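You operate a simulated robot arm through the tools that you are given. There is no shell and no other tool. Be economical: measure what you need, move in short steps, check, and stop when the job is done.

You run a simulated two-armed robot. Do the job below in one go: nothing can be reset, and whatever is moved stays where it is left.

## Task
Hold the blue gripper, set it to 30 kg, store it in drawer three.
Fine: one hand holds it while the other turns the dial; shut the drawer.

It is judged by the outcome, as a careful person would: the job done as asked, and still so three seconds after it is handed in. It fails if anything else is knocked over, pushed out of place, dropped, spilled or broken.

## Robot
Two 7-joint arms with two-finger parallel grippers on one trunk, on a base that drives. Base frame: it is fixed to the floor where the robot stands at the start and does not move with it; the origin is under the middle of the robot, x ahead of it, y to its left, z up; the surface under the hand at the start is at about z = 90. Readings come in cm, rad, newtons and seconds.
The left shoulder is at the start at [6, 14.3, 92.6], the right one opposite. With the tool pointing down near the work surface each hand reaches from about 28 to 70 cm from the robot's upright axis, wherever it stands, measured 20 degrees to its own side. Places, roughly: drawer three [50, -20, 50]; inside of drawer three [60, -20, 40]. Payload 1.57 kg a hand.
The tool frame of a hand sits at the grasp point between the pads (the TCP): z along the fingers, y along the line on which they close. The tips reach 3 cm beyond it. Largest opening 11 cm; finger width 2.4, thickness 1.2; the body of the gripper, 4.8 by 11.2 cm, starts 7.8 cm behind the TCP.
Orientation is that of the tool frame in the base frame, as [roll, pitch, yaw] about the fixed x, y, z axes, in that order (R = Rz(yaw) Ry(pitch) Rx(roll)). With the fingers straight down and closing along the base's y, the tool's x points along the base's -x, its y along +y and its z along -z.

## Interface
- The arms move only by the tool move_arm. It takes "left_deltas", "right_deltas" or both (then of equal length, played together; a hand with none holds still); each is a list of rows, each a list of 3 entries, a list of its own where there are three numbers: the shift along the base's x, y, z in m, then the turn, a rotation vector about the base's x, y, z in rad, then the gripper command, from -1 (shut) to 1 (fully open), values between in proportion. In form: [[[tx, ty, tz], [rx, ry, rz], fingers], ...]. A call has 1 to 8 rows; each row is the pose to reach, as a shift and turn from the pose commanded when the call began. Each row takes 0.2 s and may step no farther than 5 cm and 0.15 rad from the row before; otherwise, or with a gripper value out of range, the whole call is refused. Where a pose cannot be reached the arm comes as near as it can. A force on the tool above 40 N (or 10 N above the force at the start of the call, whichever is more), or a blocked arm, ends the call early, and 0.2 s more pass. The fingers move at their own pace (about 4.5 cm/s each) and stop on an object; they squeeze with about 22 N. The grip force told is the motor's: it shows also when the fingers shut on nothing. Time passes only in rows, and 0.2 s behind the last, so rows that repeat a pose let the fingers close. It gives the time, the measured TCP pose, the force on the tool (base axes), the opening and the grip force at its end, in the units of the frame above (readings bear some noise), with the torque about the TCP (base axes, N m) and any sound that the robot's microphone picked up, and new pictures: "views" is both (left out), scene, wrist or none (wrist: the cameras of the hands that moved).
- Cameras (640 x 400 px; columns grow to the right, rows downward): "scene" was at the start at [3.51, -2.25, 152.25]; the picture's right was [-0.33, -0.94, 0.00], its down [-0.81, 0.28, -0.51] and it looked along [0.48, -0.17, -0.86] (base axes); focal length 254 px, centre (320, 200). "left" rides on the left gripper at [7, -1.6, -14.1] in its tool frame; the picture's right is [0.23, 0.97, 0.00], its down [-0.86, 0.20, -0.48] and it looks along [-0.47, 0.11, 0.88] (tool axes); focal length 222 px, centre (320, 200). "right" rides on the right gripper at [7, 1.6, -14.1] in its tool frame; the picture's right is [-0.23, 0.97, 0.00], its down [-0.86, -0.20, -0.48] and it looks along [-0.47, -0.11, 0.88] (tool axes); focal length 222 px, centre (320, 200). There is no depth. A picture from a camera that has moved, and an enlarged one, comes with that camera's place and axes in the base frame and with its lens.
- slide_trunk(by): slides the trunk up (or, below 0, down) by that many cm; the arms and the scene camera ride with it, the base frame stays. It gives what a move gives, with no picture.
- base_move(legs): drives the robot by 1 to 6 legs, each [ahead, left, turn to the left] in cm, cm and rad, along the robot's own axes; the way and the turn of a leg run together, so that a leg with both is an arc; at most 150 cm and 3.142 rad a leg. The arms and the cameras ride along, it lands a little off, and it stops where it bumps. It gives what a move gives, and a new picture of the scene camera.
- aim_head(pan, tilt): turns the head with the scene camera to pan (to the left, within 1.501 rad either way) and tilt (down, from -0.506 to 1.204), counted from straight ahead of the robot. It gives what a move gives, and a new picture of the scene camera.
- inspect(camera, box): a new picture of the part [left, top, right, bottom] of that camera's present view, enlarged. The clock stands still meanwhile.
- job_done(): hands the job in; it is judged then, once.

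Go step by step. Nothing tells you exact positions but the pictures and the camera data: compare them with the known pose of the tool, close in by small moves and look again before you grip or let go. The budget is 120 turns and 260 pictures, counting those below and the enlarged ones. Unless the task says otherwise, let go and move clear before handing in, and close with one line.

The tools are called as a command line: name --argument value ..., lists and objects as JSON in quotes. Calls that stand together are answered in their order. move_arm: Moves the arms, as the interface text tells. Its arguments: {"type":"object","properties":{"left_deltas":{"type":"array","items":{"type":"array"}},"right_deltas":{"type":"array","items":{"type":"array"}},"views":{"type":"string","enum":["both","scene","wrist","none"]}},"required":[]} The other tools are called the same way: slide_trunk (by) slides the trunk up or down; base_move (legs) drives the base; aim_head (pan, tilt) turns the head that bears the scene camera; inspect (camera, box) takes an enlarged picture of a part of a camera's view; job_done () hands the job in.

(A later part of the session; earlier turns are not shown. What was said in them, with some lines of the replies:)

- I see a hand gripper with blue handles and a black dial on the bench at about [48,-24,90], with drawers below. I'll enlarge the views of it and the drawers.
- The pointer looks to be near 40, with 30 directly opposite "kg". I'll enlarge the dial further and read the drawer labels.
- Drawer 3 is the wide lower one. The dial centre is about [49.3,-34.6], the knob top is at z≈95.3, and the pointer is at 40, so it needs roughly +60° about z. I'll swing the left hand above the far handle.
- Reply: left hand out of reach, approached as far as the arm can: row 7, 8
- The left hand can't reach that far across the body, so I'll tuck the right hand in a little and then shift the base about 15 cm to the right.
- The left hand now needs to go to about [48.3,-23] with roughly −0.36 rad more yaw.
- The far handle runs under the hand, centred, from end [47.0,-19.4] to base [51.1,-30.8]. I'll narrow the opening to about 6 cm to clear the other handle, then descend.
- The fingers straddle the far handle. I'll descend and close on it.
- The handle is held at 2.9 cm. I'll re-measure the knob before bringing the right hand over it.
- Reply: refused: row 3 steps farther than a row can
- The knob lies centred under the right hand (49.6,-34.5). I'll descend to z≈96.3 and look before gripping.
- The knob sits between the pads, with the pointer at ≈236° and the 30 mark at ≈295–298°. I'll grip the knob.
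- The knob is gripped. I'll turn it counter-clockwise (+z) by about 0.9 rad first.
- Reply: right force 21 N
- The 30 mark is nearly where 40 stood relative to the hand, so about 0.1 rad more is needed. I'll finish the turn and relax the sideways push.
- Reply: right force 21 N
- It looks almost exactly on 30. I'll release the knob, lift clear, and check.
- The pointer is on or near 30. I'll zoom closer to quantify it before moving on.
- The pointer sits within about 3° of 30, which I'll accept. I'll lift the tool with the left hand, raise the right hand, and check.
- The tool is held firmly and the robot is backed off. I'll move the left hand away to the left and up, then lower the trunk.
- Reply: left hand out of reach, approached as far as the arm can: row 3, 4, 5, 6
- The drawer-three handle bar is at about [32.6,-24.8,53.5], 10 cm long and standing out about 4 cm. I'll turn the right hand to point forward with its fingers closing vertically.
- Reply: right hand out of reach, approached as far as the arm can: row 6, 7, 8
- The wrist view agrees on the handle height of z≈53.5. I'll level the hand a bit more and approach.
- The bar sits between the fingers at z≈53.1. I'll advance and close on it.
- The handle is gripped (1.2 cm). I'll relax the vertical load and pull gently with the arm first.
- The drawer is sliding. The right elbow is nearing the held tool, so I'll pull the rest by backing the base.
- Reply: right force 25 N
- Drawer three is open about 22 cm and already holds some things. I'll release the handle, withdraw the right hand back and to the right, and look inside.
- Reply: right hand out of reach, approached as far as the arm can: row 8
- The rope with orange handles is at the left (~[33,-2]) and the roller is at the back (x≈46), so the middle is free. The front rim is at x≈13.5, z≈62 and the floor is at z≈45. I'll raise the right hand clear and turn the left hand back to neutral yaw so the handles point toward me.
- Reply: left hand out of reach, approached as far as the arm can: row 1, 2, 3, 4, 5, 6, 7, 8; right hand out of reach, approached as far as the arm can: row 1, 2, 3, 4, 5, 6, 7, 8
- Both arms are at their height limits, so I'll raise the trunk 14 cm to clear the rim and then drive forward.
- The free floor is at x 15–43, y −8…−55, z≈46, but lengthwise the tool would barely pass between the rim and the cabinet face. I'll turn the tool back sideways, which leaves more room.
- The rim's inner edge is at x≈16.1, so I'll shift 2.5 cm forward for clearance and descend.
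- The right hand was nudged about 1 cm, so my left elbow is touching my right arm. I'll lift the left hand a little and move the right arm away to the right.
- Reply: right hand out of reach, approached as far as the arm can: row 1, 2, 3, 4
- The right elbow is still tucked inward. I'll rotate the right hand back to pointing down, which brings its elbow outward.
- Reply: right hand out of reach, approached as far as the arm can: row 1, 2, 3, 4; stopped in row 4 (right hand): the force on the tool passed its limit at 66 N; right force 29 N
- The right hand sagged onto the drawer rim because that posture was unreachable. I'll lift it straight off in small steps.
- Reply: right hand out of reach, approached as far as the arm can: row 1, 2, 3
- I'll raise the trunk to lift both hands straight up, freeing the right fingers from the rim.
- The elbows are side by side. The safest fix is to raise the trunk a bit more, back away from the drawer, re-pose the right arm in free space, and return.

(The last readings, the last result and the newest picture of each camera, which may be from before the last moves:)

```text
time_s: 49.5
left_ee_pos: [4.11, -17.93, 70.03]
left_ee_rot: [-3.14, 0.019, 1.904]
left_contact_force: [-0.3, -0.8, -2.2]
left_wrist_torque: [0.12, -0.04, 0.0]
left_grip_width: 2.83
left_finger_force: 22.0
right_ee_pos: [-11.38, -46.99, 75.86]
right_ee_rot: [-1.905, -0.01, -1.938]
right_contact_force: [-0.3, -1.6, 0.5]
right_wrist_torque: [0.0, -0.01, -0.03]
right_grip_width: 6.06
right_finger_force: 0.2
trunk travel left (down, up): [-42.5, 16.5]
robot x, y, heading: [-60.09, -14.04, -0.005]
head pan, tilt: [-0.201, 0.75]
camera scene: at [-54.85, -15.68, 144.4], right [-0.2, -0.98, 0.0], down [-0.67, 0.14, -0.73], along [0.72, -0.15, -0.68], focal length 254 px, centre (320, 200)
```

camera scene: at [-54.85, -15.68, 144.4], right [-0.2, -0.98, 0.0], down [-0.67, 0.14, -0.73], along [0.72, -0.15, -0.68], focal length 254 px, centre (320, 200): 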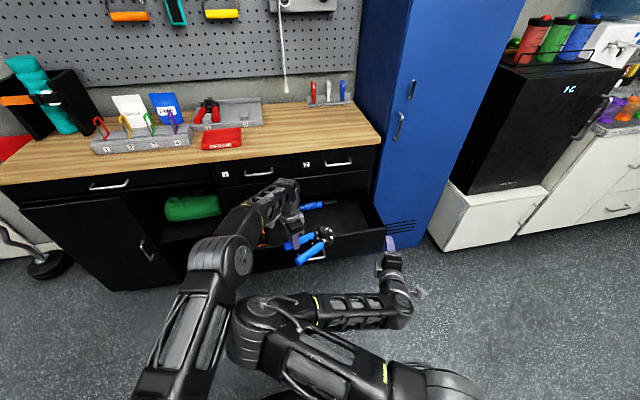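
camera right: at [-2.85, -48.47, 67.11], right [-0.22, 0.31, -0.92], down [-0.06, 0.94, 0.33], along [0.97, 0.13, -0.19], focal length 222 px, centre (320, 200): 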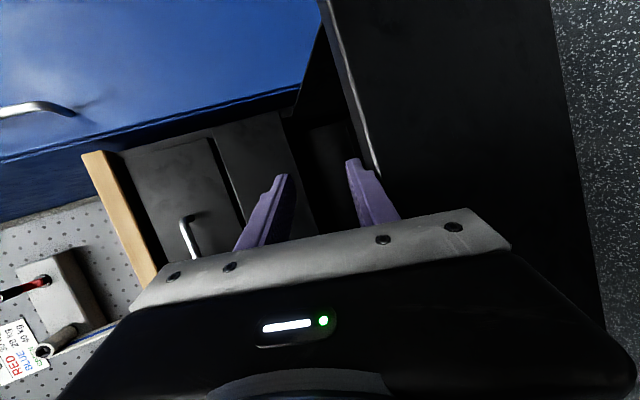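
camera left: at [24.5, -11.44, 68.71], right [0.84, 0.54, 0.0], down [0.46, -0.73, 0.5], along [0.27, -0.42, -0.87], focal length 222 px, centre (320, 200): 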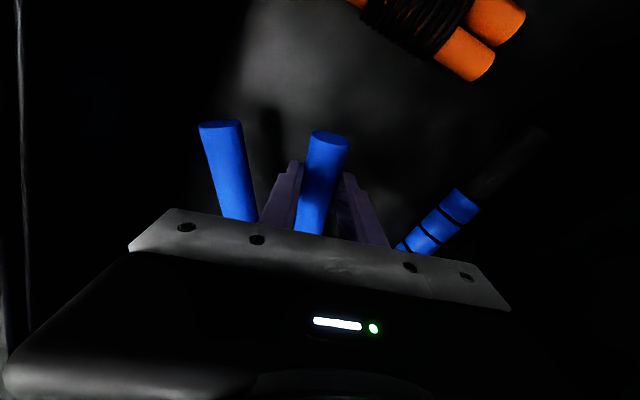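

move_arm --left_deltas '[[[0, 0.03, 0.01], [0, 0, 0], -1], [[0, 0.06, 0.02], [0, 0, 0], -1], [[0, 0.09, 0.03], [0, 0, 0], -1], [[0, 0.12, 0.04], [0, 0, 0], -1]]' --views "none"

move_arm --right_deltas '[[[0, -0.01, 0.0], [0.05, 0.13, 0], 0.1], [[0, -0.02, 0.01], [0.1, 0.26, 0], 0.1], [[0, -0.03, 0.01], [0.15, 0.39, 0], 0.1], [[-0.01, -0.04, 0.02], [0.2, 0.52, 0], 0.1], [[-0.02, -0.04, 0.02], [0.25, 0.65, 0], 0.1], [[-0.03, -0.04, 0.03], [0.3, 0.78, 0], 0.1], [[-0.04, -0.04, 0.03], [0.35, 0.91, 0], 0.1], [[-0.05, -0.04, 0.03], [0.4, 1.04, 0], 0.1]]'

```text
time_s: 50.5
left_ee_pos: [4.07, -5.79, 73.99]
left_ee_rot: [-3.138, 0.018, 1.902]
left_contact_force: [0.5, -1.0, -2.1]
left_wrist_torque: [0.15, 0.0, 0.01]
left_grip_width: 2.84
left_finger_force: 21.9
right_ee_pos: [-11.39, -47.09, 75.83]
right_ee_rot: [-1.906, -0.009, -1.939]
right_contact_force: [0.5, 0.4, 0.6]
right_wrist_torque: [-0.01, -0.01, 0.03]
right_grip_width: 6.04
right_finger_force: 0.2
trunk travel left (down, up): [-42.5, 16.5]
robot x, y, heading: [-60.02, -14.29, -0.003]
head pan, tilt: [-0.201, 0.75]
```

```text
time_s: 52.3
left_ee_pos: [4.22, -5.88, 73.97]
left_ee_rot: [-3.138, 0.018, 1.905]
left_contact_force: [-0.2, -0.3, -2.0]
left_wrist_torque: [0.17, 0.03, 0.01]
left_grip_width: 2.84
left_finger_force: 22.3
right_ee_pos: [-16.47, -51.17, 78.79]
right_ee_rot: [-3.021, -0.003, -1.929]
right_contact_force: [-0.2, 0.6, 0.6]
right_wrist_torque: [0.02, 0.01, 0.01]
right_grip_width: 6.03
right_finger_force: 0.2
right hand out of reach, approached as far as the arm can: row 1, 2, 3, 4
trunk travel left (down, up): [-42.5, 16.5]
robot x, y, heading: [-60.11, -13.82, -0.001]
head pan, tilt: [-0.201, 0.75]
camera scene: at [-54.74, -15.74, 144.4], right [-0.2, -0.98, 0.0], down [-0.67, 0.14, -0.73], along [0.72, -0.15, -0.68], focal length 254 px, centre (320, 200)
camera right: at [-21.94, -56.5, 92.72], right [-0.83, 0.55, -0.12], down [0.43, 0.75, 0.5], along [0.36, 0.36, -0.86], focal length 222 px, centre (320, 200)
```

scene: 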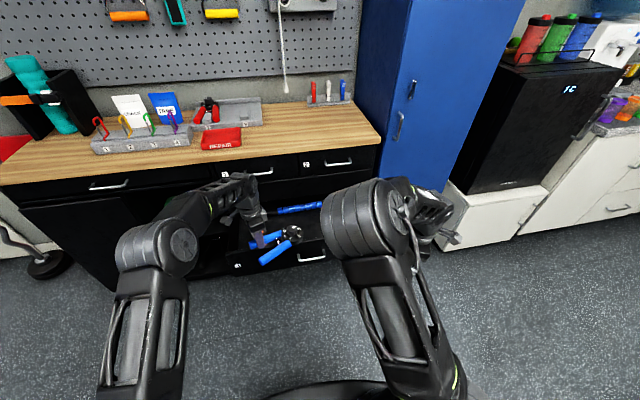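
right: 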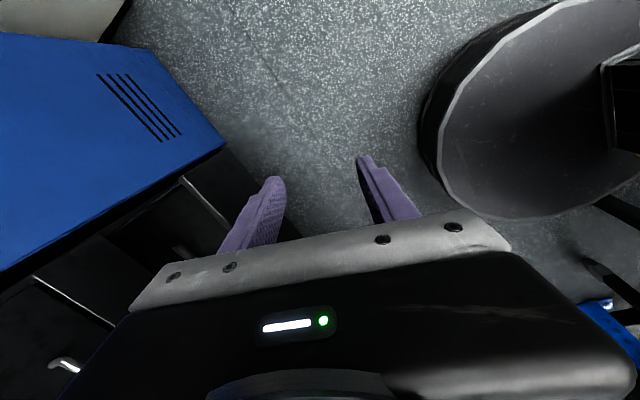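

The right arm is now clear. I'll bring the left hand back to y≈−19 and drive forward again.

move_arm --left_deltas '[[[0, -0.04, -0.01], [0, 0, 0], -1], [[0, -0.08, -0.02], [0, 0, 0], -1], [[0, -0.125, -0.03], [0, 0, 0], -1]]' --views "none"

base_move --legs '[[22, 0, 0]]'

inspect --camera "left" --box '[120, 0, 440, 240]'

```text
time_s: 53.1
left_ee_pos: [4.22, -18.44, 71.15]
left_ee_rot: [-3.139, 0.019, 1.905]
left_contact_force: [0.1, 0.5, -2.6]
left_wrist_torque: [0.1, -0.01, 0.0]
left_grip_width: 2.84
left_finger_force: 21.9
right_ee_pos: [-16.63, -51.1, 78.69]
right_ee_rot: [-3.02, -0.004, -1.929]
right_contact_force: [0.1, -1.0, 0.1]
right_wrist_torque: [-0.01, -0.02, -0.01]
right_grip_width: 6.07
right_finger_force: 0.0
trunk travel left (down, up): [-42.5, 16.5]
robot x, y, heading: [-60.29, -14.04, -0.003]
head pan, tilt: [-0.201, 0.75]
```

```text
time_s: 54.7
left_ee_pos: [26.01, -18.31, 70.93]
left_ee_rot: [-3.137, 0.018, 1.907]
left_contact_force: [0.4, 1.1, -1.6]
left_wrist_torque: [0.12, -0.02, -0.01]
left_grip_width: 2.85
left_finger_force: 22.3
right_ee_pos: [5.37, -51.0, 78.73]
right_ee_rot: [-3.023, -0.003, -1.928]
right_contact_force: [0.4, -0.3, -0.4]
right_wrist_torque: [0.02, 0.01, -0.03]
right_grip_width: 6.06
right_finger_force: 0.1
trunk travel left (down, up): [-42.5, 16.5]
robot x, y, heading: [-38.46, -13.74, -0.005]
head pan, tilt: [-0.201, 0.75]
camera scene: at [-32.97, -15.72, 144.39], right [-0.2, -0.98, 0.0], down [-0.67, 0.14, -0.73], along [0.72, -0.15, -0.68], focal length 254 px, centre (320, 200)
```

scene: 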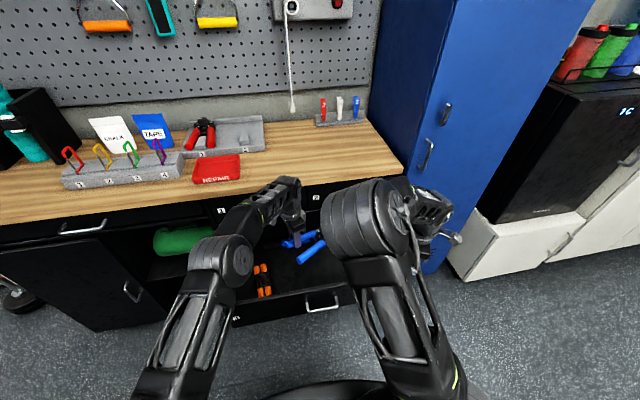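

```text
1.67 times, centred on (280, 120) of left
camera zoom: at [22.15, -12.16, 84.99], right [0.85, 0.53, -0.01], down [0.47, -0.73, 0.49], along [0.26, -0.42, -0.87], focal length 370 px, centre (387, 333)
```

zoom: 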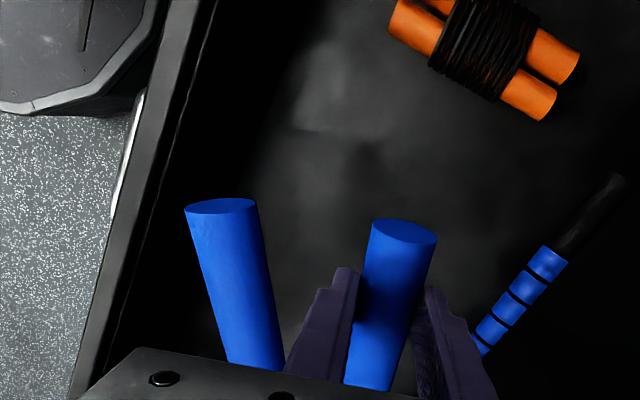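

The drawer slid out a bit more (rim inner edge x≈12.5), so there is good clearance now. I'll descend.

move_arm --left_deltas '[[[0, 0, -0.04], [0, 0, 0], -1], [[0, 0, -0.08], [0, 0, 0], -1], [[0, 0, -0.12], [0, 0, 0], -1], [[0, 0, -0.16], [0, 0, 0], -1], [[0, 0, -0.18], [0, 0, 0], -1]]'

```text
time_s: 55.9
left_ee_pos: [24.72, -18.35, 53.38]
left_ee_rot: [-3.14, 0.017, 1.904]
left_contact_force: [0.6, 0.4, -2.0]
left_wrist_torque: [0.15, 0.02, 0.0]
left_grip_width: 2.81
left_finger_force: 22.1
left hand out of reach, approached as far as the arm can: row 4, 5
right_ee_pos: [5.42, -51.02, 78.78]
right_ee_rot: [-3.023, -0.005, -1.927]
right_contact_force: [0.6, -0.2, 0.0]
right_wrist_torque: [-0.02, 0.02, -0.02]
right_grip_width: 6.06
right_finger_force: 0.0
trunk travel left (down, up): [-42.5, 16.5]
robot x, y, heading: [-38.04, -13.92, 0.001]
head pan, tilt: [-0.201, 0.75]
camera scene: at [-33.01, -15.74, 144.4], right [-0.2, -0.98, 0.0], down [-0.67, 0.14, -0.73], along [0.72, -0.15, -0.68], focal length 254 px, centre (320, 200)
camera left: at [20.9, -12.06, 67.63], right [0.85, 0.53, -0.01], down [0.47, -0.73, 0.49], along [0.26, -0.42, -0.87], focal length 222 px, centre (320, 200)
```

scene: 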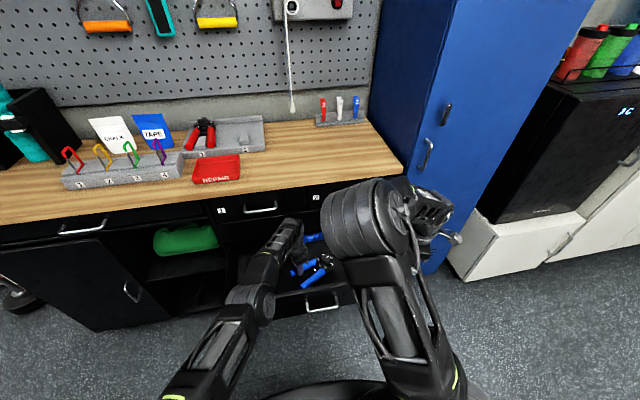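
left: 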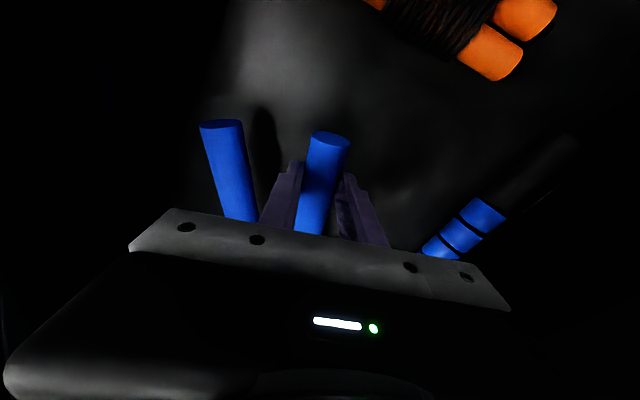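

The arm is at its lower limit, so I'll use the trunk for the last few cm.

slide_trunk --by -2.5

inspect --camera "left" --box '[160, 60, 400, 240]'

inspect --camera "scene" --box '[200, 200, 360, 320]'

```text
time_s: 56.6
left_ee_pos: [24.65, -18.16, 51.17]
left_ee_rot: [-3.138, 0.018, 1.906]
left_contact_force: [1.4, -0.3, -1.0]
left_wrist_torque: [0.15, 0.0, -0.02]
left_grip_width: 2.81
left_finger_force: 22.0
right_ee_pos: [5.3, -51.01, 76.32]
right_ee_rot: [-3.018, -0.005, -1.927]
right_contact_force: [0.6, -0.5, -0.9]
right_wrist_torque: [-0.04, 0.02, -0.01]
right_grip_width: 6.05
right_finger_force: 0.0
trunk travel left (down, up): [-40.0, 19.0]
robot x, y, heading: [-38.48, -14.12, 0.001]
head pan, tilt: [-0.201, 0.75]
```

```text
2.22 times, centred on (280, 150) of left
camera zoom: at [20.89, -12.05, 65.2], right [0.85, 0.53, -0.01], down [0.47, -0.73, 0.49], along [0.26, -0.42, -0.87], focal length 494 px, centre (409, 311)
```

zoom: 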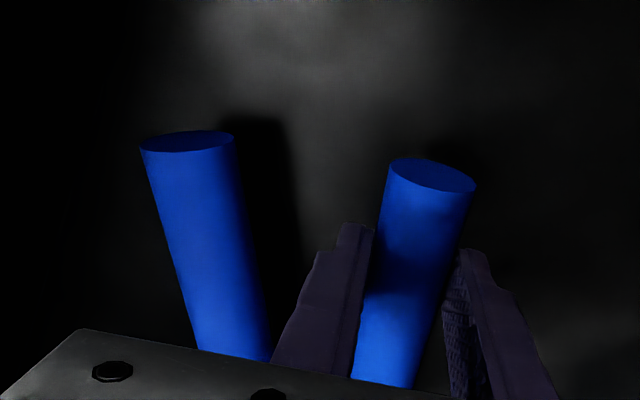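

```text
3.33 times, centred on (280, 260) of scene
camera zoom: at [-33.08, -15.71, 141.9], right [-0.2, -0.98, 0.0], down [-0.67, 0.14, -0.73], along [0.72, -0.15, -0.68], focal length 847 px, centre (453, 0)
```

zoom: 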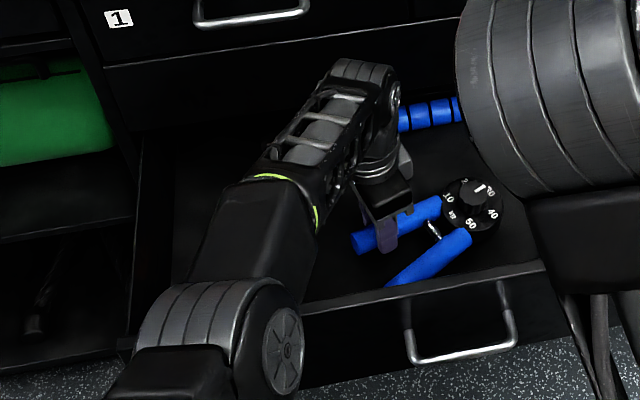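

slide_trunk --by -1

inspect --camera "left" --box '[160, 60, 400, 240]'

```text
time_s: 57.2
left_ee_pos: [24.72, -18.17, 50.12]
left_ee_rot: [-3.138, 0.018, 1.905]
left_contact_force: [0.6, -0.6, -1.2]
left_wrist_torque: [0.13, 0.04, 0.04]
left_grip_width: 2.84
left_finger_force: 22.3
right_ee_pos: [5.3, -51.04, 75.28]
right_ee_rot: [-3.019, -0.004, -1.927]
right_contact_force: [0.0, -0.1, 0.7]
right_wrist_torque: [0.02, 0.01, 0.0]
right_grip_width: 6.07
right_finger_force: 0.1
trunk travel left (down, up): [-39.0, 20.0]
robot x, y, heading: [-38.25, -14.21, 0.002]
head pan, tilt: [-0.201, 0.75]
```

```text
2.22 times, centred on (280, 150) of left
camera zoom: at [20.89, -12.05, 64.2], right [0.85, 0.53, -0.01], down [0.47, -0.73, 0.49], along [0.26, -0.42, -0.87], focal length 494 px, centre (409, 311)
```

zoom: 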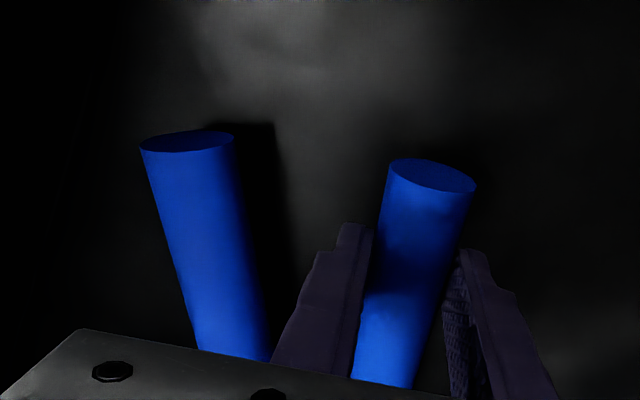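

slide_trunk --by -1

inspect --camera "left" --box '[160, 60, 400, 240]'

```text
time_s: 57.8
left_ee_pos: [24.63, -18.24, 49.27]
left_ee_rot: [-3.14, 0.017, 1.906]
left_contact_force: [0.6, 3.4, 3.2]
left_wrist_torque: [-0.51, 0.01, 0.08]
left_grip_width: 2.82
left_finger_force: 22.0
right_ee_pos: [5.22, -51.13, 74.2]
right_ee_rot: [-3.02, -0.004, -1.927]
right_contact_force: [-0.5, 0.2, 0.3]
right_wrist_torque: [-0.01, 0.02, 0.01]
right_grip_width: 6.04
right_finger_force: 0.1
trunk travel left (down, up): [-38.0, 21.0]
robot x, y, heading: [-37.92, -14.2, 0.002]
head pan, tilt: [-0.201, 0.75]
```

```text
2.22 times, centred on (280, 150) of left
camera zoom: at [20.92, -12.01, 63.27], right [0.84, 0.54, -0.01], down [0.47, -0.73, 0.49], along [0.26, -0.42, -0.87], focal length 494 px, centre (409, 311)
```

zoom: 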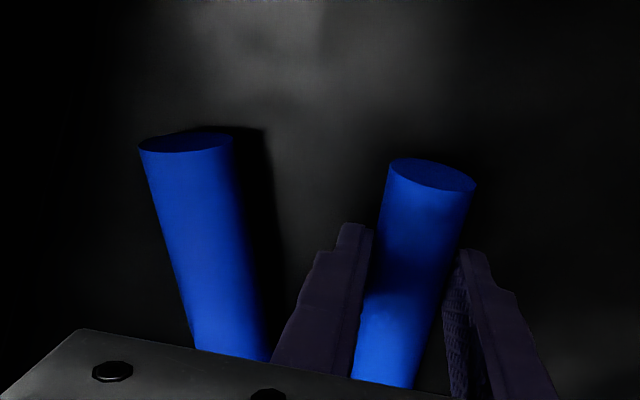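

Contact with the floor is showing (force and torque changed). I'll ease down a few mm, open, and lift away.

slide_trunk --by -0.3

move_arm --left_deltas '[[[0, 0, 0], [0, 0, 0], -0.3], [[0, 0, 0], [0, 0, 0], -0.1], [[0, 0, 0], [0, 0, 0], 0.0], [[0, 0, 0], [0, 0, 0], 0.0]]'

```text
time_s: 58.3
left_ee_pos: [24.71, -18.25, 48.95]
left_ee_rot: [-3.136, 0.017, 1.905]
left_contact_force: [0.3, 3.4, 3.2]
left_wrist_torque: [-0.41, -0.08, 0.09]
left_grip_width: 2.85
left_finger_force: 22.3
right_ee_pos: [5.36, -51.14, 74.12]
right_ee_rot: [-3.021, -0.003, -1.928]
right_contact_force: [-0.6, -1.3, -0.3]
right_wrist_torque: [-0.03, -0.03, -0.04]
right_grip_width: 6.06
right_finger_force: 0.0
trunk travel left (down, up): [-37.7, 21.3]
robot x, y, heading: [-38.62, -13.89, 0.006]
head pan, tilt: [-0.201, 0.75]
```

```text
time_s: 59.3
left_ee_pos: [24.69, -18.18, 48.95]
left_ee_rot: [-3.138, 0.018, 1.906]
left_contact_force: [1.1, 0.6, -0.1]
left_wrist_torque: [-0.02, -0.02, -0.03]
left_grip_width: 5.5
left_finger_force: 0.1
right_ee_pos: [5.2, -51.08, 73.98]
right_ee_rot: [-3.019, -0.004, -1.928]
right_contact_force: [-0.1, -0.6, -0.1]
right_wrist_torque: [0.0, -0.02, -0.02]
right_grip_width: 6.04
right_finger_force: 0.1
trunk travel left (down, up): [-37.7, 21.3]
robot x, y, heading: [-38.31, -14.32, 0.006]
head pan, tilt: [-0.201, 0.75]
camera scene: at [-33.07, -15.71, 139.6], right [-0.2, -0.98, 0.0], down [-0.67, 0.14, -0.73], along [0.72, -0.15, -0.68], focal length 254 px, centre (320, 200)
camera left: at [20.89, -12.05, 62.91], right [0.85, 0.53, -0.01], down [0.47, -0.73, 0.49], along [0.26, -0.42, -0.87], focal length 222 px, centre (320, 200)
```

scene: 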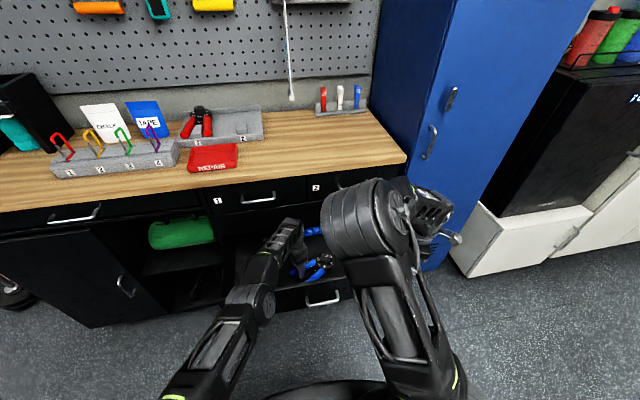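
left: 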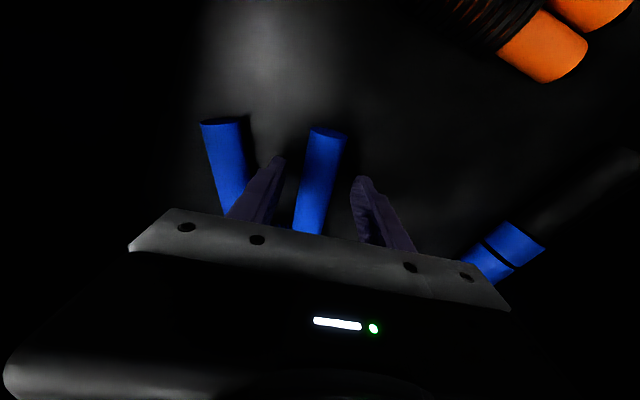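

It's released and lying flat. I'll raise vertically with the trunk, then lift the left arm out.

slide_trunk --by 8

move_arm --left_deltas '[[[0, 0, 0.04], [0, 0, 0], 0], [[0, 0, 0.08], [0, 0, 0], 0], [[0, 0, 0.12], [0, 0, 0], 0], [[0, 0, 0.15], [0, 0, 0], 0]]'

```text
time_s: 60.5
left_ee_pos: [24.67, -18.23, 56.97]
left_ee_rot: [-3.138, 0.018, 1.907]
left_contact_force: [-0.2, -0.5, -0.7]
left_wrist_torque: [0.01, 0.02, -0.01]
left_grip_width: 5.52
left_finger_force: 0.1
right_ee_pos: [5.36, -51.12, 81.97]
right_ee_rot: [-3.021, -0.003, -1.926]
right_contact_force: [-0.3, 0.1, 0.2]
right_wrist_torque: [0.0, -0.03, -0.03]
right_grip_width: 6.06
right_finger_force: 0.0
trunk travel left (down, up): [-45.7, 13.3]
robot x, y, heading: [-38.17, -14.25, 0.0]
head pan, tilt: [-0.201, 0.75]
```

```text
time_s: 61.5
left_ee_pos: [29.41, -18.41, 72.64]
left_ee_rot: [3.105, 0.089, 2.013]
left_contact_force: [-0.3, -0.8, 1.4]
left_wrist_torque: [0.07, -0.05, 0.01]
left_grip_width: 5.5
left_finger_force: 0.1
left hand out of reach, approached as far as the arm can: row 1, 2, 3
right_ee_pos: [5.2, -51.18, 81.99]
right_ee_rot: [-3.02, -0.004, -1.927]
right_contact_force: [-0.1, -0.3, -0.3]
right_wrist_torque: [0.0, 0.01, 0.01]
right_grip_width: 6.03
right_finger_force: 0.1
trunk travel left (down, up): [-45.7, 13.3]
robot x, y, heading: [-38.29, -13.82, 0.001]
head pan, tilt: [-0.201, 0.75]
stopped in row 4 (left hand): the force on the tool passed its limit at 96 N (the readings are from after the stop); the commanded pose is now the measured one
camera scene: at [-33.17, -15.7, 147.62], right [-0.2, -0.98, 0.0], down [-0.67, 0.14, -0.73], along [0.72, -0.15, -0.68], focal length 254 px, centre (320, 200)
camera left: at [24.12, -11.96, 86.05], right [0.78, 0.62, 0.02], down [0.51, -0.65, 0.56], along [0.36, -0.43, -0.83], focal length 222 px, centre (320, 200)
```

scene: 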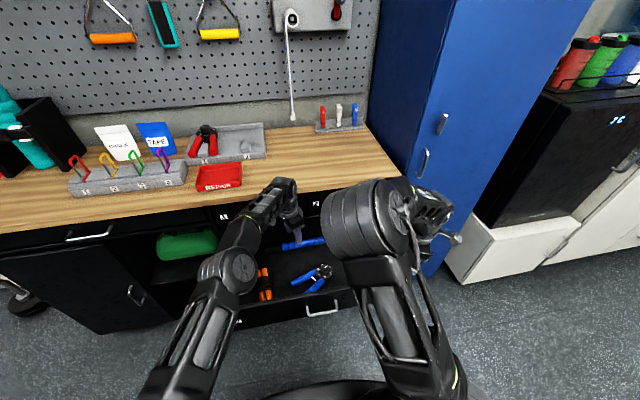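
left: 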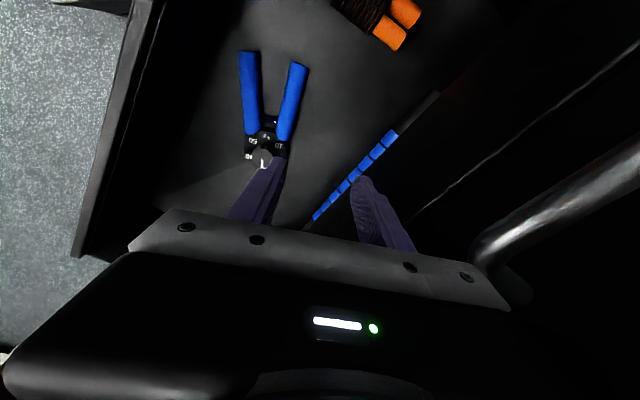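

The left hand jerked forward and bumped the cabinet or the drawer‑1 handle. I'll back it straight out.

move_arm --left_deltas '[[[-0.02, 0, 0], [0, 0, 0], 0], [[-0.05, 0, 0], [0, 0, 0], 0], [[-0.08, 0, 0.01], [0, 0, 0], 0]]'

inspect --camera "scene" --box '[180, 170, 400, 330]'

```text
time_s: 62.3
left_ee_pos: [21.63, -18.24, 73.8]
left_ee_rot: [3.106, 0.089, 2.013]
left_contact_force: [-0.6, -0.5, 0.1]
left_wrist_torque: [-0.04, -0.02, -0.02]
left_grip_width: 5.52
left_finger_force: 0.1
right_ee_pos: [5.21, -51.07, 81.94]
right_ee_rot: [-3.019, -0.004, -1.927]
right_contact_force: [0.4, -0.1, -0.6]
right_wrist_torque: [-0.01, 0.01, -0.03]
right_grip_width: 6.07
right_finger_force: 0.1
trunk travel left (down, up): [-45.7, 13.3]
robot x, y, heading: [-38.25, -14.19, 0.003]
head pan, tilt: [-0.201, 0.75]
camera scene: at [-33.13, -15.73, 147.6], right [-0.2, -0.98, 0.0], down [-0.67, 0.14, -0.73], along [0.72, -0.15, -0.68], focal length 254 px, centre (320, 200)
camera left: at [16.17, -11.91, 87.18], right [0.78, 0.62, 0.02], down [0.51, -0.65, 0.56], along [0.36, -0.43, -0.83], focal length 222 px, centre (320, 200)
```

scene: 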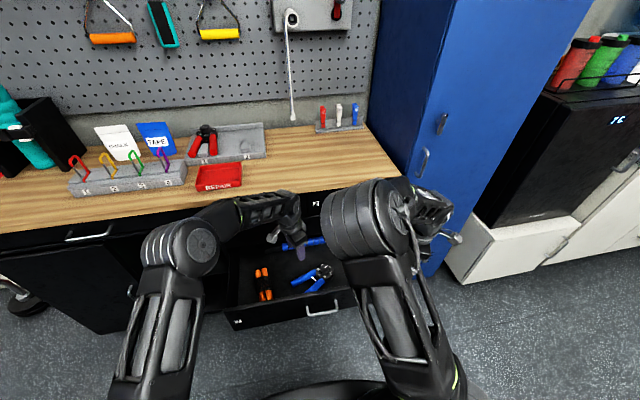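
left: 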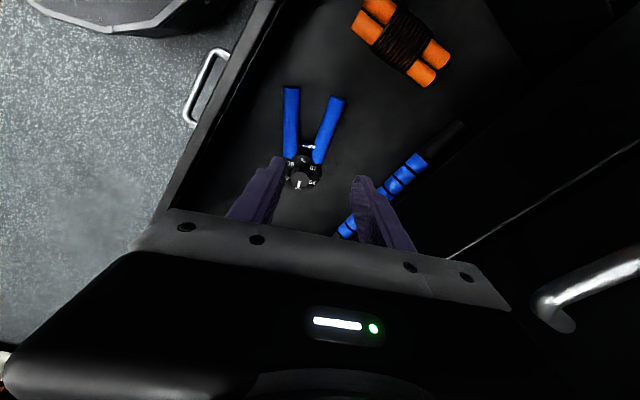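

```text
2.50 times, centred on (290, 250) of scene
camera zoom: at [-33.13, -15.73, 147.6], right [-0.2, -0.98, 0.0], down [-0.67, 0.14, -0.73], along [0.72, -0.15, -0.68], focal length 635 px, centre (395, 75)
```

zoom: 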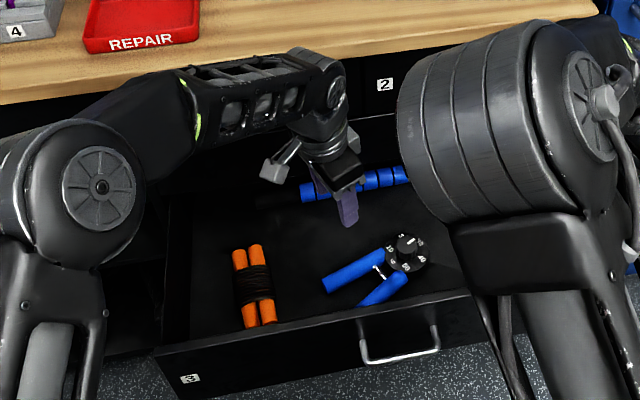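

The tool lies flat in the drawer. I'll verify the dial closely, then back off.

inspect --camera "left" --box '[270, 130, 350, 195]'

base_move --legs '[[-24, 0, 0]]'

inspect --camera "scene" --box '[220, 140, 400, 260]'

```text
6.15 times, centred on (310, 162) of left
camera zoom: at [16.17, -11.91, 87.18], right [0.78, 0.62, 0.02], down [0.51, -0.65, 0.56], along [0.36, -0.43, -0.83], focal length 1367 px, centre (382, 431)
```

zoom: 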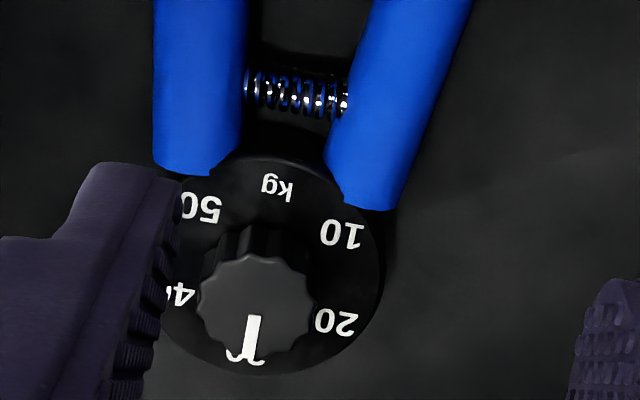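

```text
time_s: 64.1
left_ee_pos: [-2.49, -18.36, 73.87]
left_ee_rot: [3.106, 0.088, 2.009]
left_contact_force: [1.0, 0.6, 0.1]
left_wrist_torque: [0.0, -0.02, 0.04]
left_grip_width: 5.48
left_finger_force: 0.1
right_ee_pos: [-18.96, -51.1, 81.97]
right_ee_rot: [-3.02, -0.003, -1.933]
right_contact_force: [0.1, 0.8, 0.4]
right_wrist_torque: [-0.02, -0.03, 0.01]
right_grip_width: 6.08
right_finger_force: 0.0
trunk travel left (down, up): [-45.7, 13.3]
robot x, y, heading: [-62.35, -14.41, -0.006]
head pan, tilt: [-0.201, 0.75]
camera scene: at [-57.25, -15.68, 147.61], right [-0.2, -0.98, 0.0], down [-0.67, 0.14, -0.73], along [0.72, -0.15, -0.68], focal length 254 px, centre (320, 200)
```

scene: 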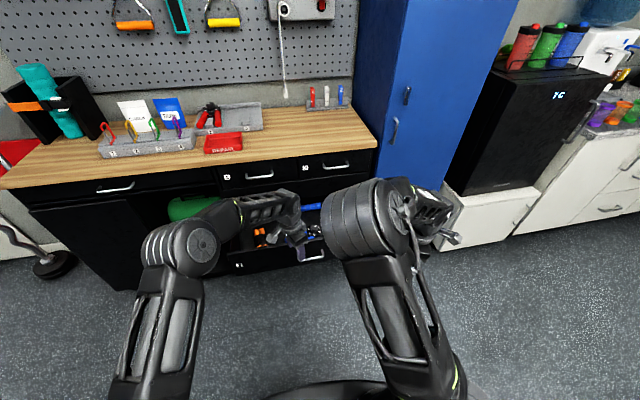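

```text
3.33 times, centred on (310, 200) of scene
camera zoom: at [-57.25, -15.68, 147.61], right [-0.2, -0.98, 0.0], down [-0.67, 0.14, -0.73], along [0.72, -0.15, -0.68], focal length 847 px, centre (353, 200)
```

zoom: 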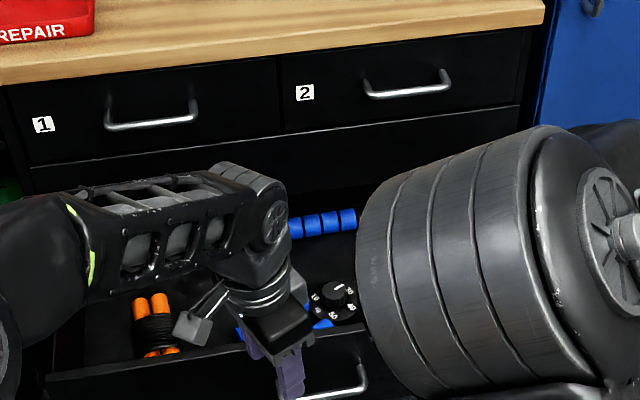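

The dial reads 30 in a near-overhead view, and drawers 1 and 2 are closed. Next I'll move the left hand aside and pose the right hand forward with fingers shut to push the drawer closed.

move_arm --left_deltas '[[[-0.01, 0.04, 0.01], [0, 0, 0], 0], [[-0.01, 0.08, 0.02], [0, 0, 0], 0], [[-0.01, 0.12, 0.03], [0, 0, 0], 0], [[-0.01, 0.16, 0.03], [0, 0, 0], 0]]' --right_deltas '[[[0, 0.02, -0.01], [0, 0, 0.09], -1], [[0, 0.04, -0.02], [0, 0, 0.18], -1], [[0, 0.06, -0.03], [0, 0, 0.27], -1], [[0, 0.07, -0.04], [0, 0, 0.36], -1]]' --views "none"

move_arm --right_deltas '[[[0.01, 0.01, -0.01], [0, -0.14, 0], -1], [[0.02, 0.02, -0.02], [0, -0.28, 0], -1], [[0.03, 0.03, -0.03], [0, -0.42, 0], -1], [[0.04, 0.04, -0.04], [0, -0.56, 0], -1], [[0.05, 0.05, -0.05], [0, -0.7, 0], -1], [[0.06, 0.06, -0.06], [0, -0.84, 0], -1], [[0.07, 0.07, -0.07], [0, -0.98, 0], -1], [[0.08, 0.08, -0.08], [0, -1.12, 0], -1]]'

```text
time_s: 65.1
left_ee_pos: [-3.4, -2.46, 76.68]
left_ee_rot: [3.106, 0.089, 2.01]
left_contact_force: [0.2, 0.8, 1.2]
left_wrist_torque: [0.03, -0.02, 0.01]
left_grip_width: 5.49
left_finger_force: 0.1
right_ee_pos: [-18.95, -43.96, 78.05]
right_ee_rot: [-3.019, -0.003, -1.569]
right_contact_force: [-0.4, 0.2, 0.1]
right_wrist_torque: [-0.02, -0.01, -0.04]
right_grip_width: 0.01
right_finger_force: 15.7
trunk travel left (down, up): [-45.7, 13.3]
robot x, y, heading: [-62.36, -14.01, -0.001]
head pan, tilt: [-0.201, 0.75]
```

```text
time_s: 66.9
left_ee_pos: [-3.44, -2.58, 76.64]
left_ee_rot: [3.102, 0.089, 2.011]
left_contact_force: [-0.9, -1.4, 0.2]
left_wrist_torque: [0.02, 0.0, -0.01]
left_grip_width: 5.49
left_finger_force: 0.1
right_ee_pos: [-10.81, -35.89, 70.07]
right_ee_rot: [-1.894, 0.003, -1.575]
right_contact_force: [0.3, 0.0, 0.4]
right_wrist_torque: [0.01, 0.01, 0.07]
right_grip_width: 0.0
right_finger_force: 21.1
trunk travel left (down, up): [-45.7, 13.3]
robot x, y, heading: [-62.08, -14.19, -0.0]
head pan, tilt: [-0.201, 0.75]
camera scene: at [-57.2, -15.72, 147.58], right [-0.2, -0.98, 0.0], down [-0.67, 0.14, -0.73], along [0.72, -0.15, -0.68], focal length 254 px, centre (320, 200)
camera right: at [-24.68, -42.95, 73.16], right [-0.31, 0.23, -0.92], down [-0.39, 0.85, 0.34], along [0.87, 0.46, -0.18], focal length 222 px, centre (320, 200)
```

scene: 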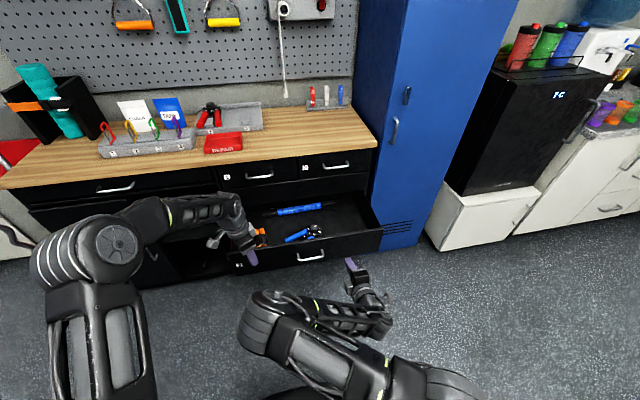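
right: 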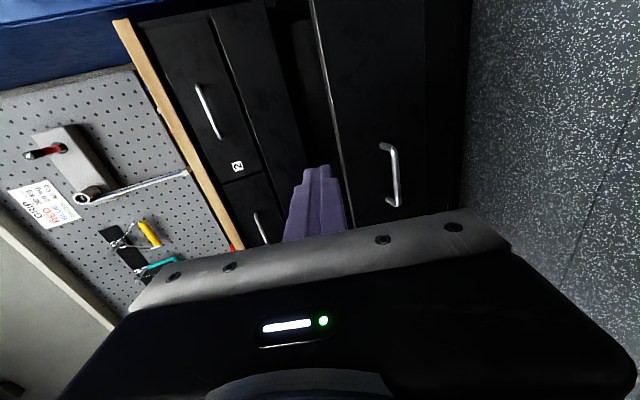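

I'll retract the left hand close, lower the trunk so the right fist is level with the drawer front, and level the fist.

move_arm --left_deltas '[[[-0.04, 0.01, 0], [0, 0, 0.05], 0], [[-0.08, 0.02, 0], [0, 0, 0.1], 0], [[-0.12, 0.03, 0], [0, 0, 0.15], 0], [[-0.15, 0.04, 0], [0, 0, 0.2], 0]]' --views "none"

slide_trunk --by -16

move_arm --right_deltas '[[[0.02, 0.0, 0], [0, -0.1, 0], -1], [[0.04, 0, 0], [0, -0.2, 0], -1], [[0.06, 0, 0], [0, -0.3, 0], -1]]'

```text
time_s: 67.9
left_ee_pos: [-18.7, 1.52, 76.81]
left_ee_rot: [3.104, 0.092, 2.211]
left_contact_force: [-0.3, -0.5, 0.3]
left_wrist_torque: [0.0, 0.02, 0.0]
left_grip_width: 5.5
left_finger_force: 0.0
right_ee_pos: [-11.02, -36.07, 69.99]
right_ee_rot: [-1.901, -0.003, -1.575]
right_contact_force: [-0.2, 0.3, -0.7]
right_wrist_torque: [0.0, -0.01, 0.03]
right_grip_width: 0.02
right_finger_force: 21.6
trunk travel left (down, up): [-45.7, 13.3]
robot x, y, heading: [-62.5, -14.11, -0.003]
head pan, tilt: [-0.201, 0.75]
```

```text
time_s: 69.7
left_ee_pos: [-18.64, 1.76, 60.72]
left_ee_rot: [3.104, 0.089, 2.214]
left_contact_force: [-0.2, -0.7, -0.8]
left_wrist_torque: [0.01, -0.01, 0.0]
left_grip_width: 5.48
left_finger_force: 0.1
right_ee_pos: [-10.93, -36.12, 54.04]
right_ee_rot: [-1.9, -0.002, -1.575]
right_contact_force: [-0.4, 0.0, -1.0]
right_wrist_torque: [0.02, 0.0, -0.01]
right_grip_width: 0.0
right_finger_force: 21.1
trunk travel left (down, up): [-29.7, 29.3]
robot x, y, heading: [-62.36, -13.92, -0.005]
head pan, tilt: [-0.201, 0.75]
```

```text
time_s: 70.5
left_ee_pos: [-18.62, 1.62, 60.69]
left_ee_rot: [3.105, 0.089, 2.212]
left_contact_force: [0.9, 0.1, 0.6]
left_wrist_torque: [-0.02, 0.02, 0.02]
left_grip_width: 5.5
left_finger_force: 0.2
right_ee_pos: [-4.92, -36.22, 54.14]
right_ee_rot: [-1.598, 0.0, -1.574]
right_contact_force: [0.2, 0.0, 0.2]
right_wrist_torque: [0.01, 0.01, 0.02]
right_grip_width: 0.0
right_finger_force: 21.4
trunk travel left (down, up): [-29.7, 29.3]
robot x, y, heading: [-62.17, -13.9, -0.003]
head pan, tilt: [-0.201, 0.75]
camera scene: at [-57.16, -15.68, 131.6], right [-0.2, -0.98, 0.0], down [-0.67, 0.14, -0.73], along [0.72, -0.15, -0.68], focal length 254 px, centre (320, 200)
camera right: at [-19.02, -43.01, 52.94], right [-0.03, 0.23, -0.97], down [-0.47, 0.86, 0.21], along [0.88, 0.46, 0.08], focal length 222 px, centre (320, 200)
```

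scene: 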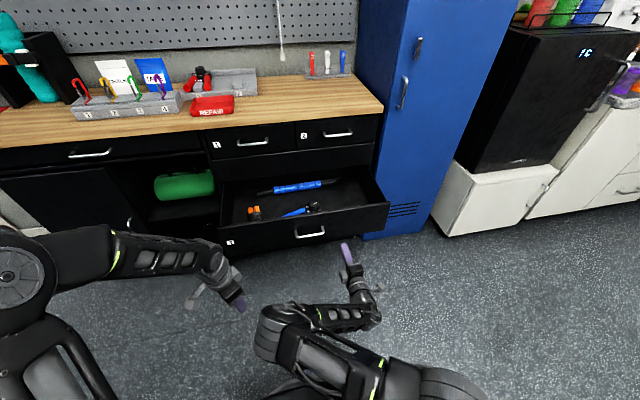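
right: 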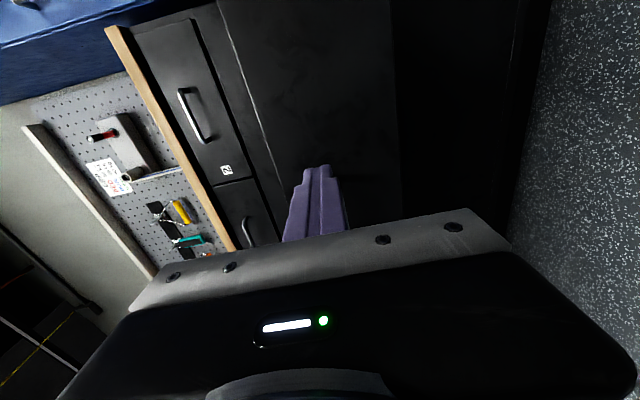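

base_move --legs '[[20, 0, 0]]'

```text
time_s: 72.2
left_ee_pos: [2.13, 1.6, 60.67]
left_ee_rot: [3.104, 0.089, 2.212]
left_contact_force: [0.4, -0.6, 0.5]
left_wrist_torque: [-0.01, -0.01, 0.02]
left_grip_width: 5.49
left_finger_force: 0.1
right_ee_pos: [15.8, -36.05, 54.08]
right_ee_rot: [-1.6, -0.001, -1.572]
right_contact_force: [-0.2, 0.2, 0.4]
right_wrist_torque: [-0.02, 0.0, -0.01]
right_grip_width: 0.03
right_finger_force: 21.3
trunk travel left (down, up): [-29.7, 29.3]
robot x, y, heading: [-41.66, -14.2, -0.002]
head pan, tilt: [-0.201, 0.75]
camera scene: at [-36.5, -15.73, 131.6], right [-0.2, -0.98, 0.0], down [-0.67, 0.14, -0.73], along [0.72, -0.15, -0.68], focal length 254 px, centre (320, 200)
```

scene: 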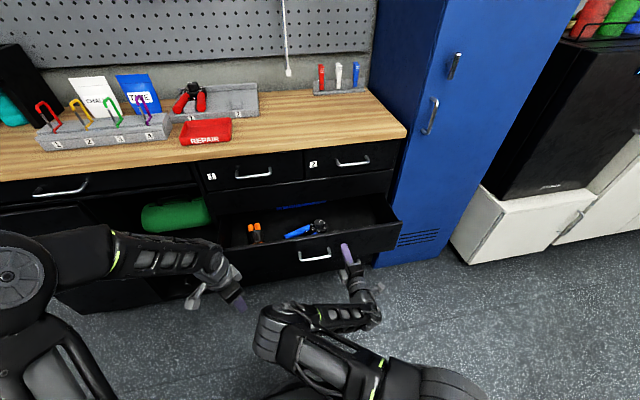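

The fist is on the front face and the drawer is sliding shut. I'll keep pushing.

base_move --legs '[[14, 0, 0]]'

```text
time_s: 73.5
left_ee_pos: [16.06, 1.6, 60.81]
left_ee_rot: [3.105, 0.088, 2.214]
left_contact_force: [0.2, -0.1, 0.7]
left_wrist_torque: [-0.03, 0.02, 0.01]
left_grip_width: 5.51
left_finger_force: 0.0
right_ee_pos: [29.86, -35.99, 54.09]
right_ee_rot: [-1.599, 0.001, -1.57]
right_contact_force: [0.9, 0.2, -0.6]
right_wrist_torque: [0.01, 0.01, 0.07]
right_grip_width: 0.0
right_finger_force: 21.0
trunk travel left (down, up): [-29.7, 29.3]
robot x, y, heading: [-27.46, -14.03, 0.001]
head pan, tilt: [-0.201, 0.75]
camera scene: at [-22.36, -15.75, 131.6], right [-0.2, -0.98, 0.0], down [-0.67, 0.14, -0.73], along [0.72, -0.15, -0.68], focal length 254 px, centre (320, 200)
```

scene: 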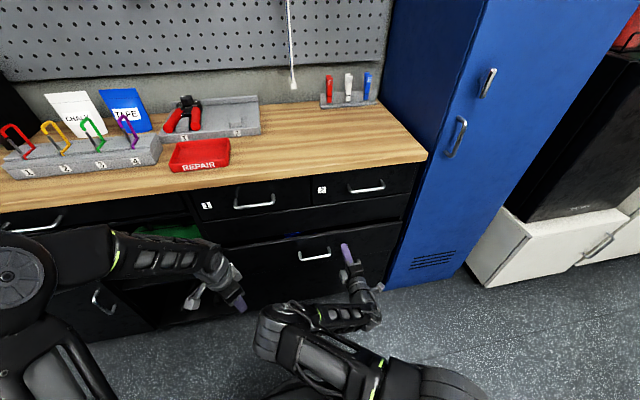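

Only a few cm remain, so I'll finish with the arm in small steps until it seats.

move_arm --right_deltas '[[[0.01, 0, 0], [0, 0, 0], -1], [[0.02, 0, 0], [0, 0, 0], -1], [[0.03, 0, 0], [0, 0, 0], -1], [[0.04, 0, 0], [0, 0, 0], -1], [[0.05, 0, 0], [0, 0, 0], -1]]'

inspect --camera "scene" --box '[180, 170, 430, 320]'

```text
time_s: 74.5
left_ee_pos: [16.02, 1.64, 60.78]
left_ee_rot: [3.106, 0.089, 2.212]
left_contact_force: [0.3, -0.5, -0.4]
left_wrist_torque: [-0.02, 0.02, -0.01]
left_grip_width: 5.47
left_finger_force: 0.1
right_ee_pos: [33.27, -35.96, 54.07]
right_ee_rot: [-1.601, -0.002, -1.57]
right_contact_force: [-13.4, 3.6, 6.9]
right_wrist_torque: [-0.01, -0.35, 0.07]
right_grip_width: 0.0
right_finger_force: 21.5
trunk travel left (down, up): [-29.7, 29.3]
robot x, y, heading: [-27.67, -14.14, -0.002]
head pan, tilt: [-0.201, 0.75]
stopped in row 5 (right hand): the force on the tool passed its limit at 51 N (the readings are from after the stop); the commanded pose is now the measured one
camera scene: at [-22.59, -15.68, 131.63], right [-0.2, -0.98, 0.0], down [-0.67, 0.14, -0.73], along [0.72, -0.15, -0.68], focal length 254 px, centre (320, 200)
camera right: at [19.24, -42.98, 52.93], right [-0.03, 0.23, -0.97], down [-0.47, 0.85, 0.21], along [0.88, 0.47, 0.08], focal length 222 px, centre (320, 200)
```

scene: 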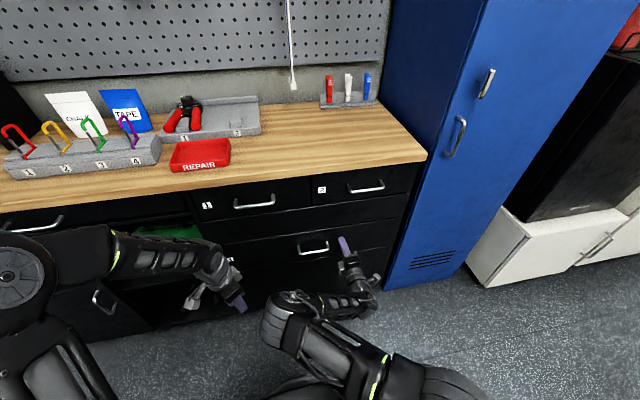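
right: 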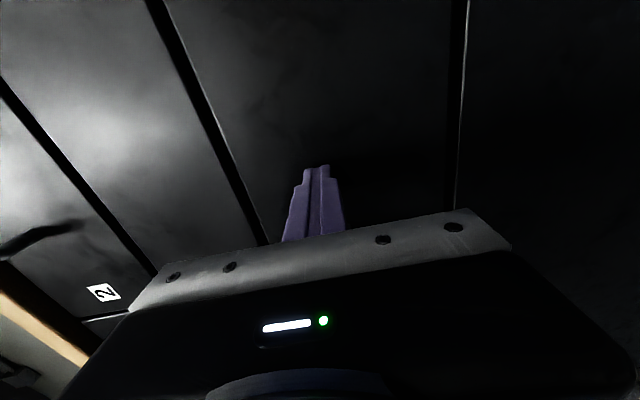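

```text
2.56 times, centred on (305, 245) of scene
camera zoom: at [-22.59, -15.68, 131.63], right [-0.2, -0.98, 0.0], down [-0.67, 0.14, -0.73], along [0.72, -0.15, -0.68], focal length 650 px, centre (358, 85)
```

zoom: 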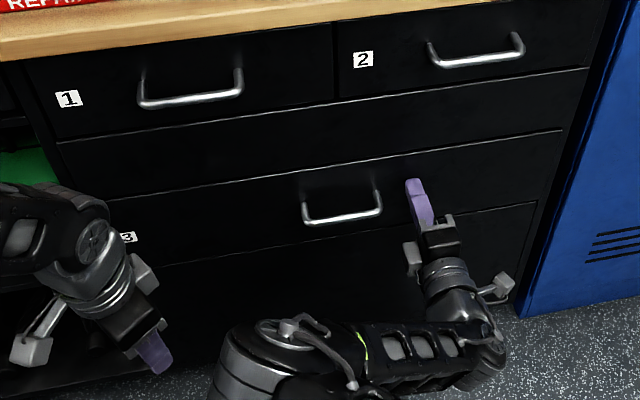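

Drawer three is seated flush. I'll back away and check everything.

base_move --legs '[[-25, 0, 0]]'

inspect --camera "scene" --box '[180, 90, 420, 270]'

```text
time_s: 76.3
left_ee_pos: [-8.92, 1.47, 60.81]
left_ee_rot: [3.105, 0.088, 2.211]
left_contact_force: [-1.3, -0.2, 0.3]
left_wrist_torque: [0.0, 0.01, 0.0]
left_grip_width: 5.5
left_finger_force: 0.1
right_ee_pos: [8.35, -36.17, 53.97]
right_ee_rot: [-1.604, 0.0, -1.573]
right_contact_force: [-0.6, 1.6, 0.1]
right_wrist_torque: [-0.01, -0.02, -0.03]
right_grip_width: 0.0
right_finger_force: 21.4
trunk travel left (down, up): [-29.7, 29.3]
robot x, y, heading: [-52.9, -13.72, -0.0]
head pan, tilt: [-0.201, 0.75]
camera scene: at [-47.43, -15.69, 131.6], right [-0.2, -0.98, 0.0], down [-0.67, 0.14, -0.73], along [0.72, -0.15, -0.68], focal length 254 px, centre (320, 200)
```

scene: 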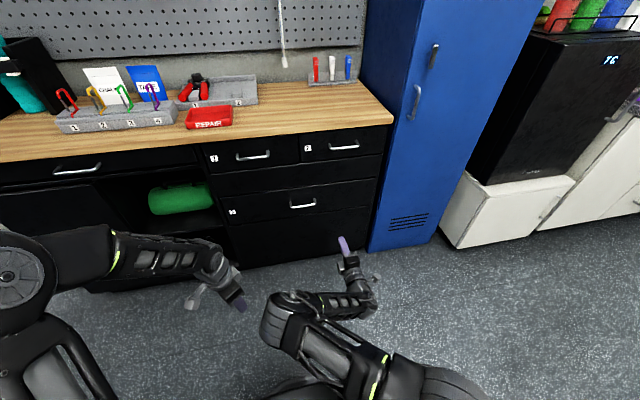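

```text
2.22 times, centred on (300, 180) of scene
camera zoom: at [-47.43, -15.69, 131.6], right [-0.2, -0.98, 0.0], down [-0.67, 0.14, -0.73], along [0.72, -0.15, -0.68], focal length 565 px, centre (364, 244)
```

zoom: 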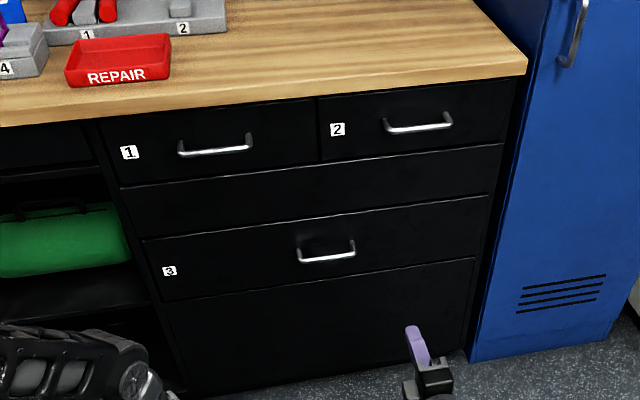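

All the drawers are shut, nothing else looks disturbed, and both hands are clear, so I'm handing in.

job_done

```text
The job is handed in.
```

The blue gripper is set to 30 kg (pointer within about 3° of the mark) and lies in drawer three, which is shut. On the way my right fingers pressed on drawer three's rim, and my left hand bumped the cabinet front. I saw nothing out of place afterwards.
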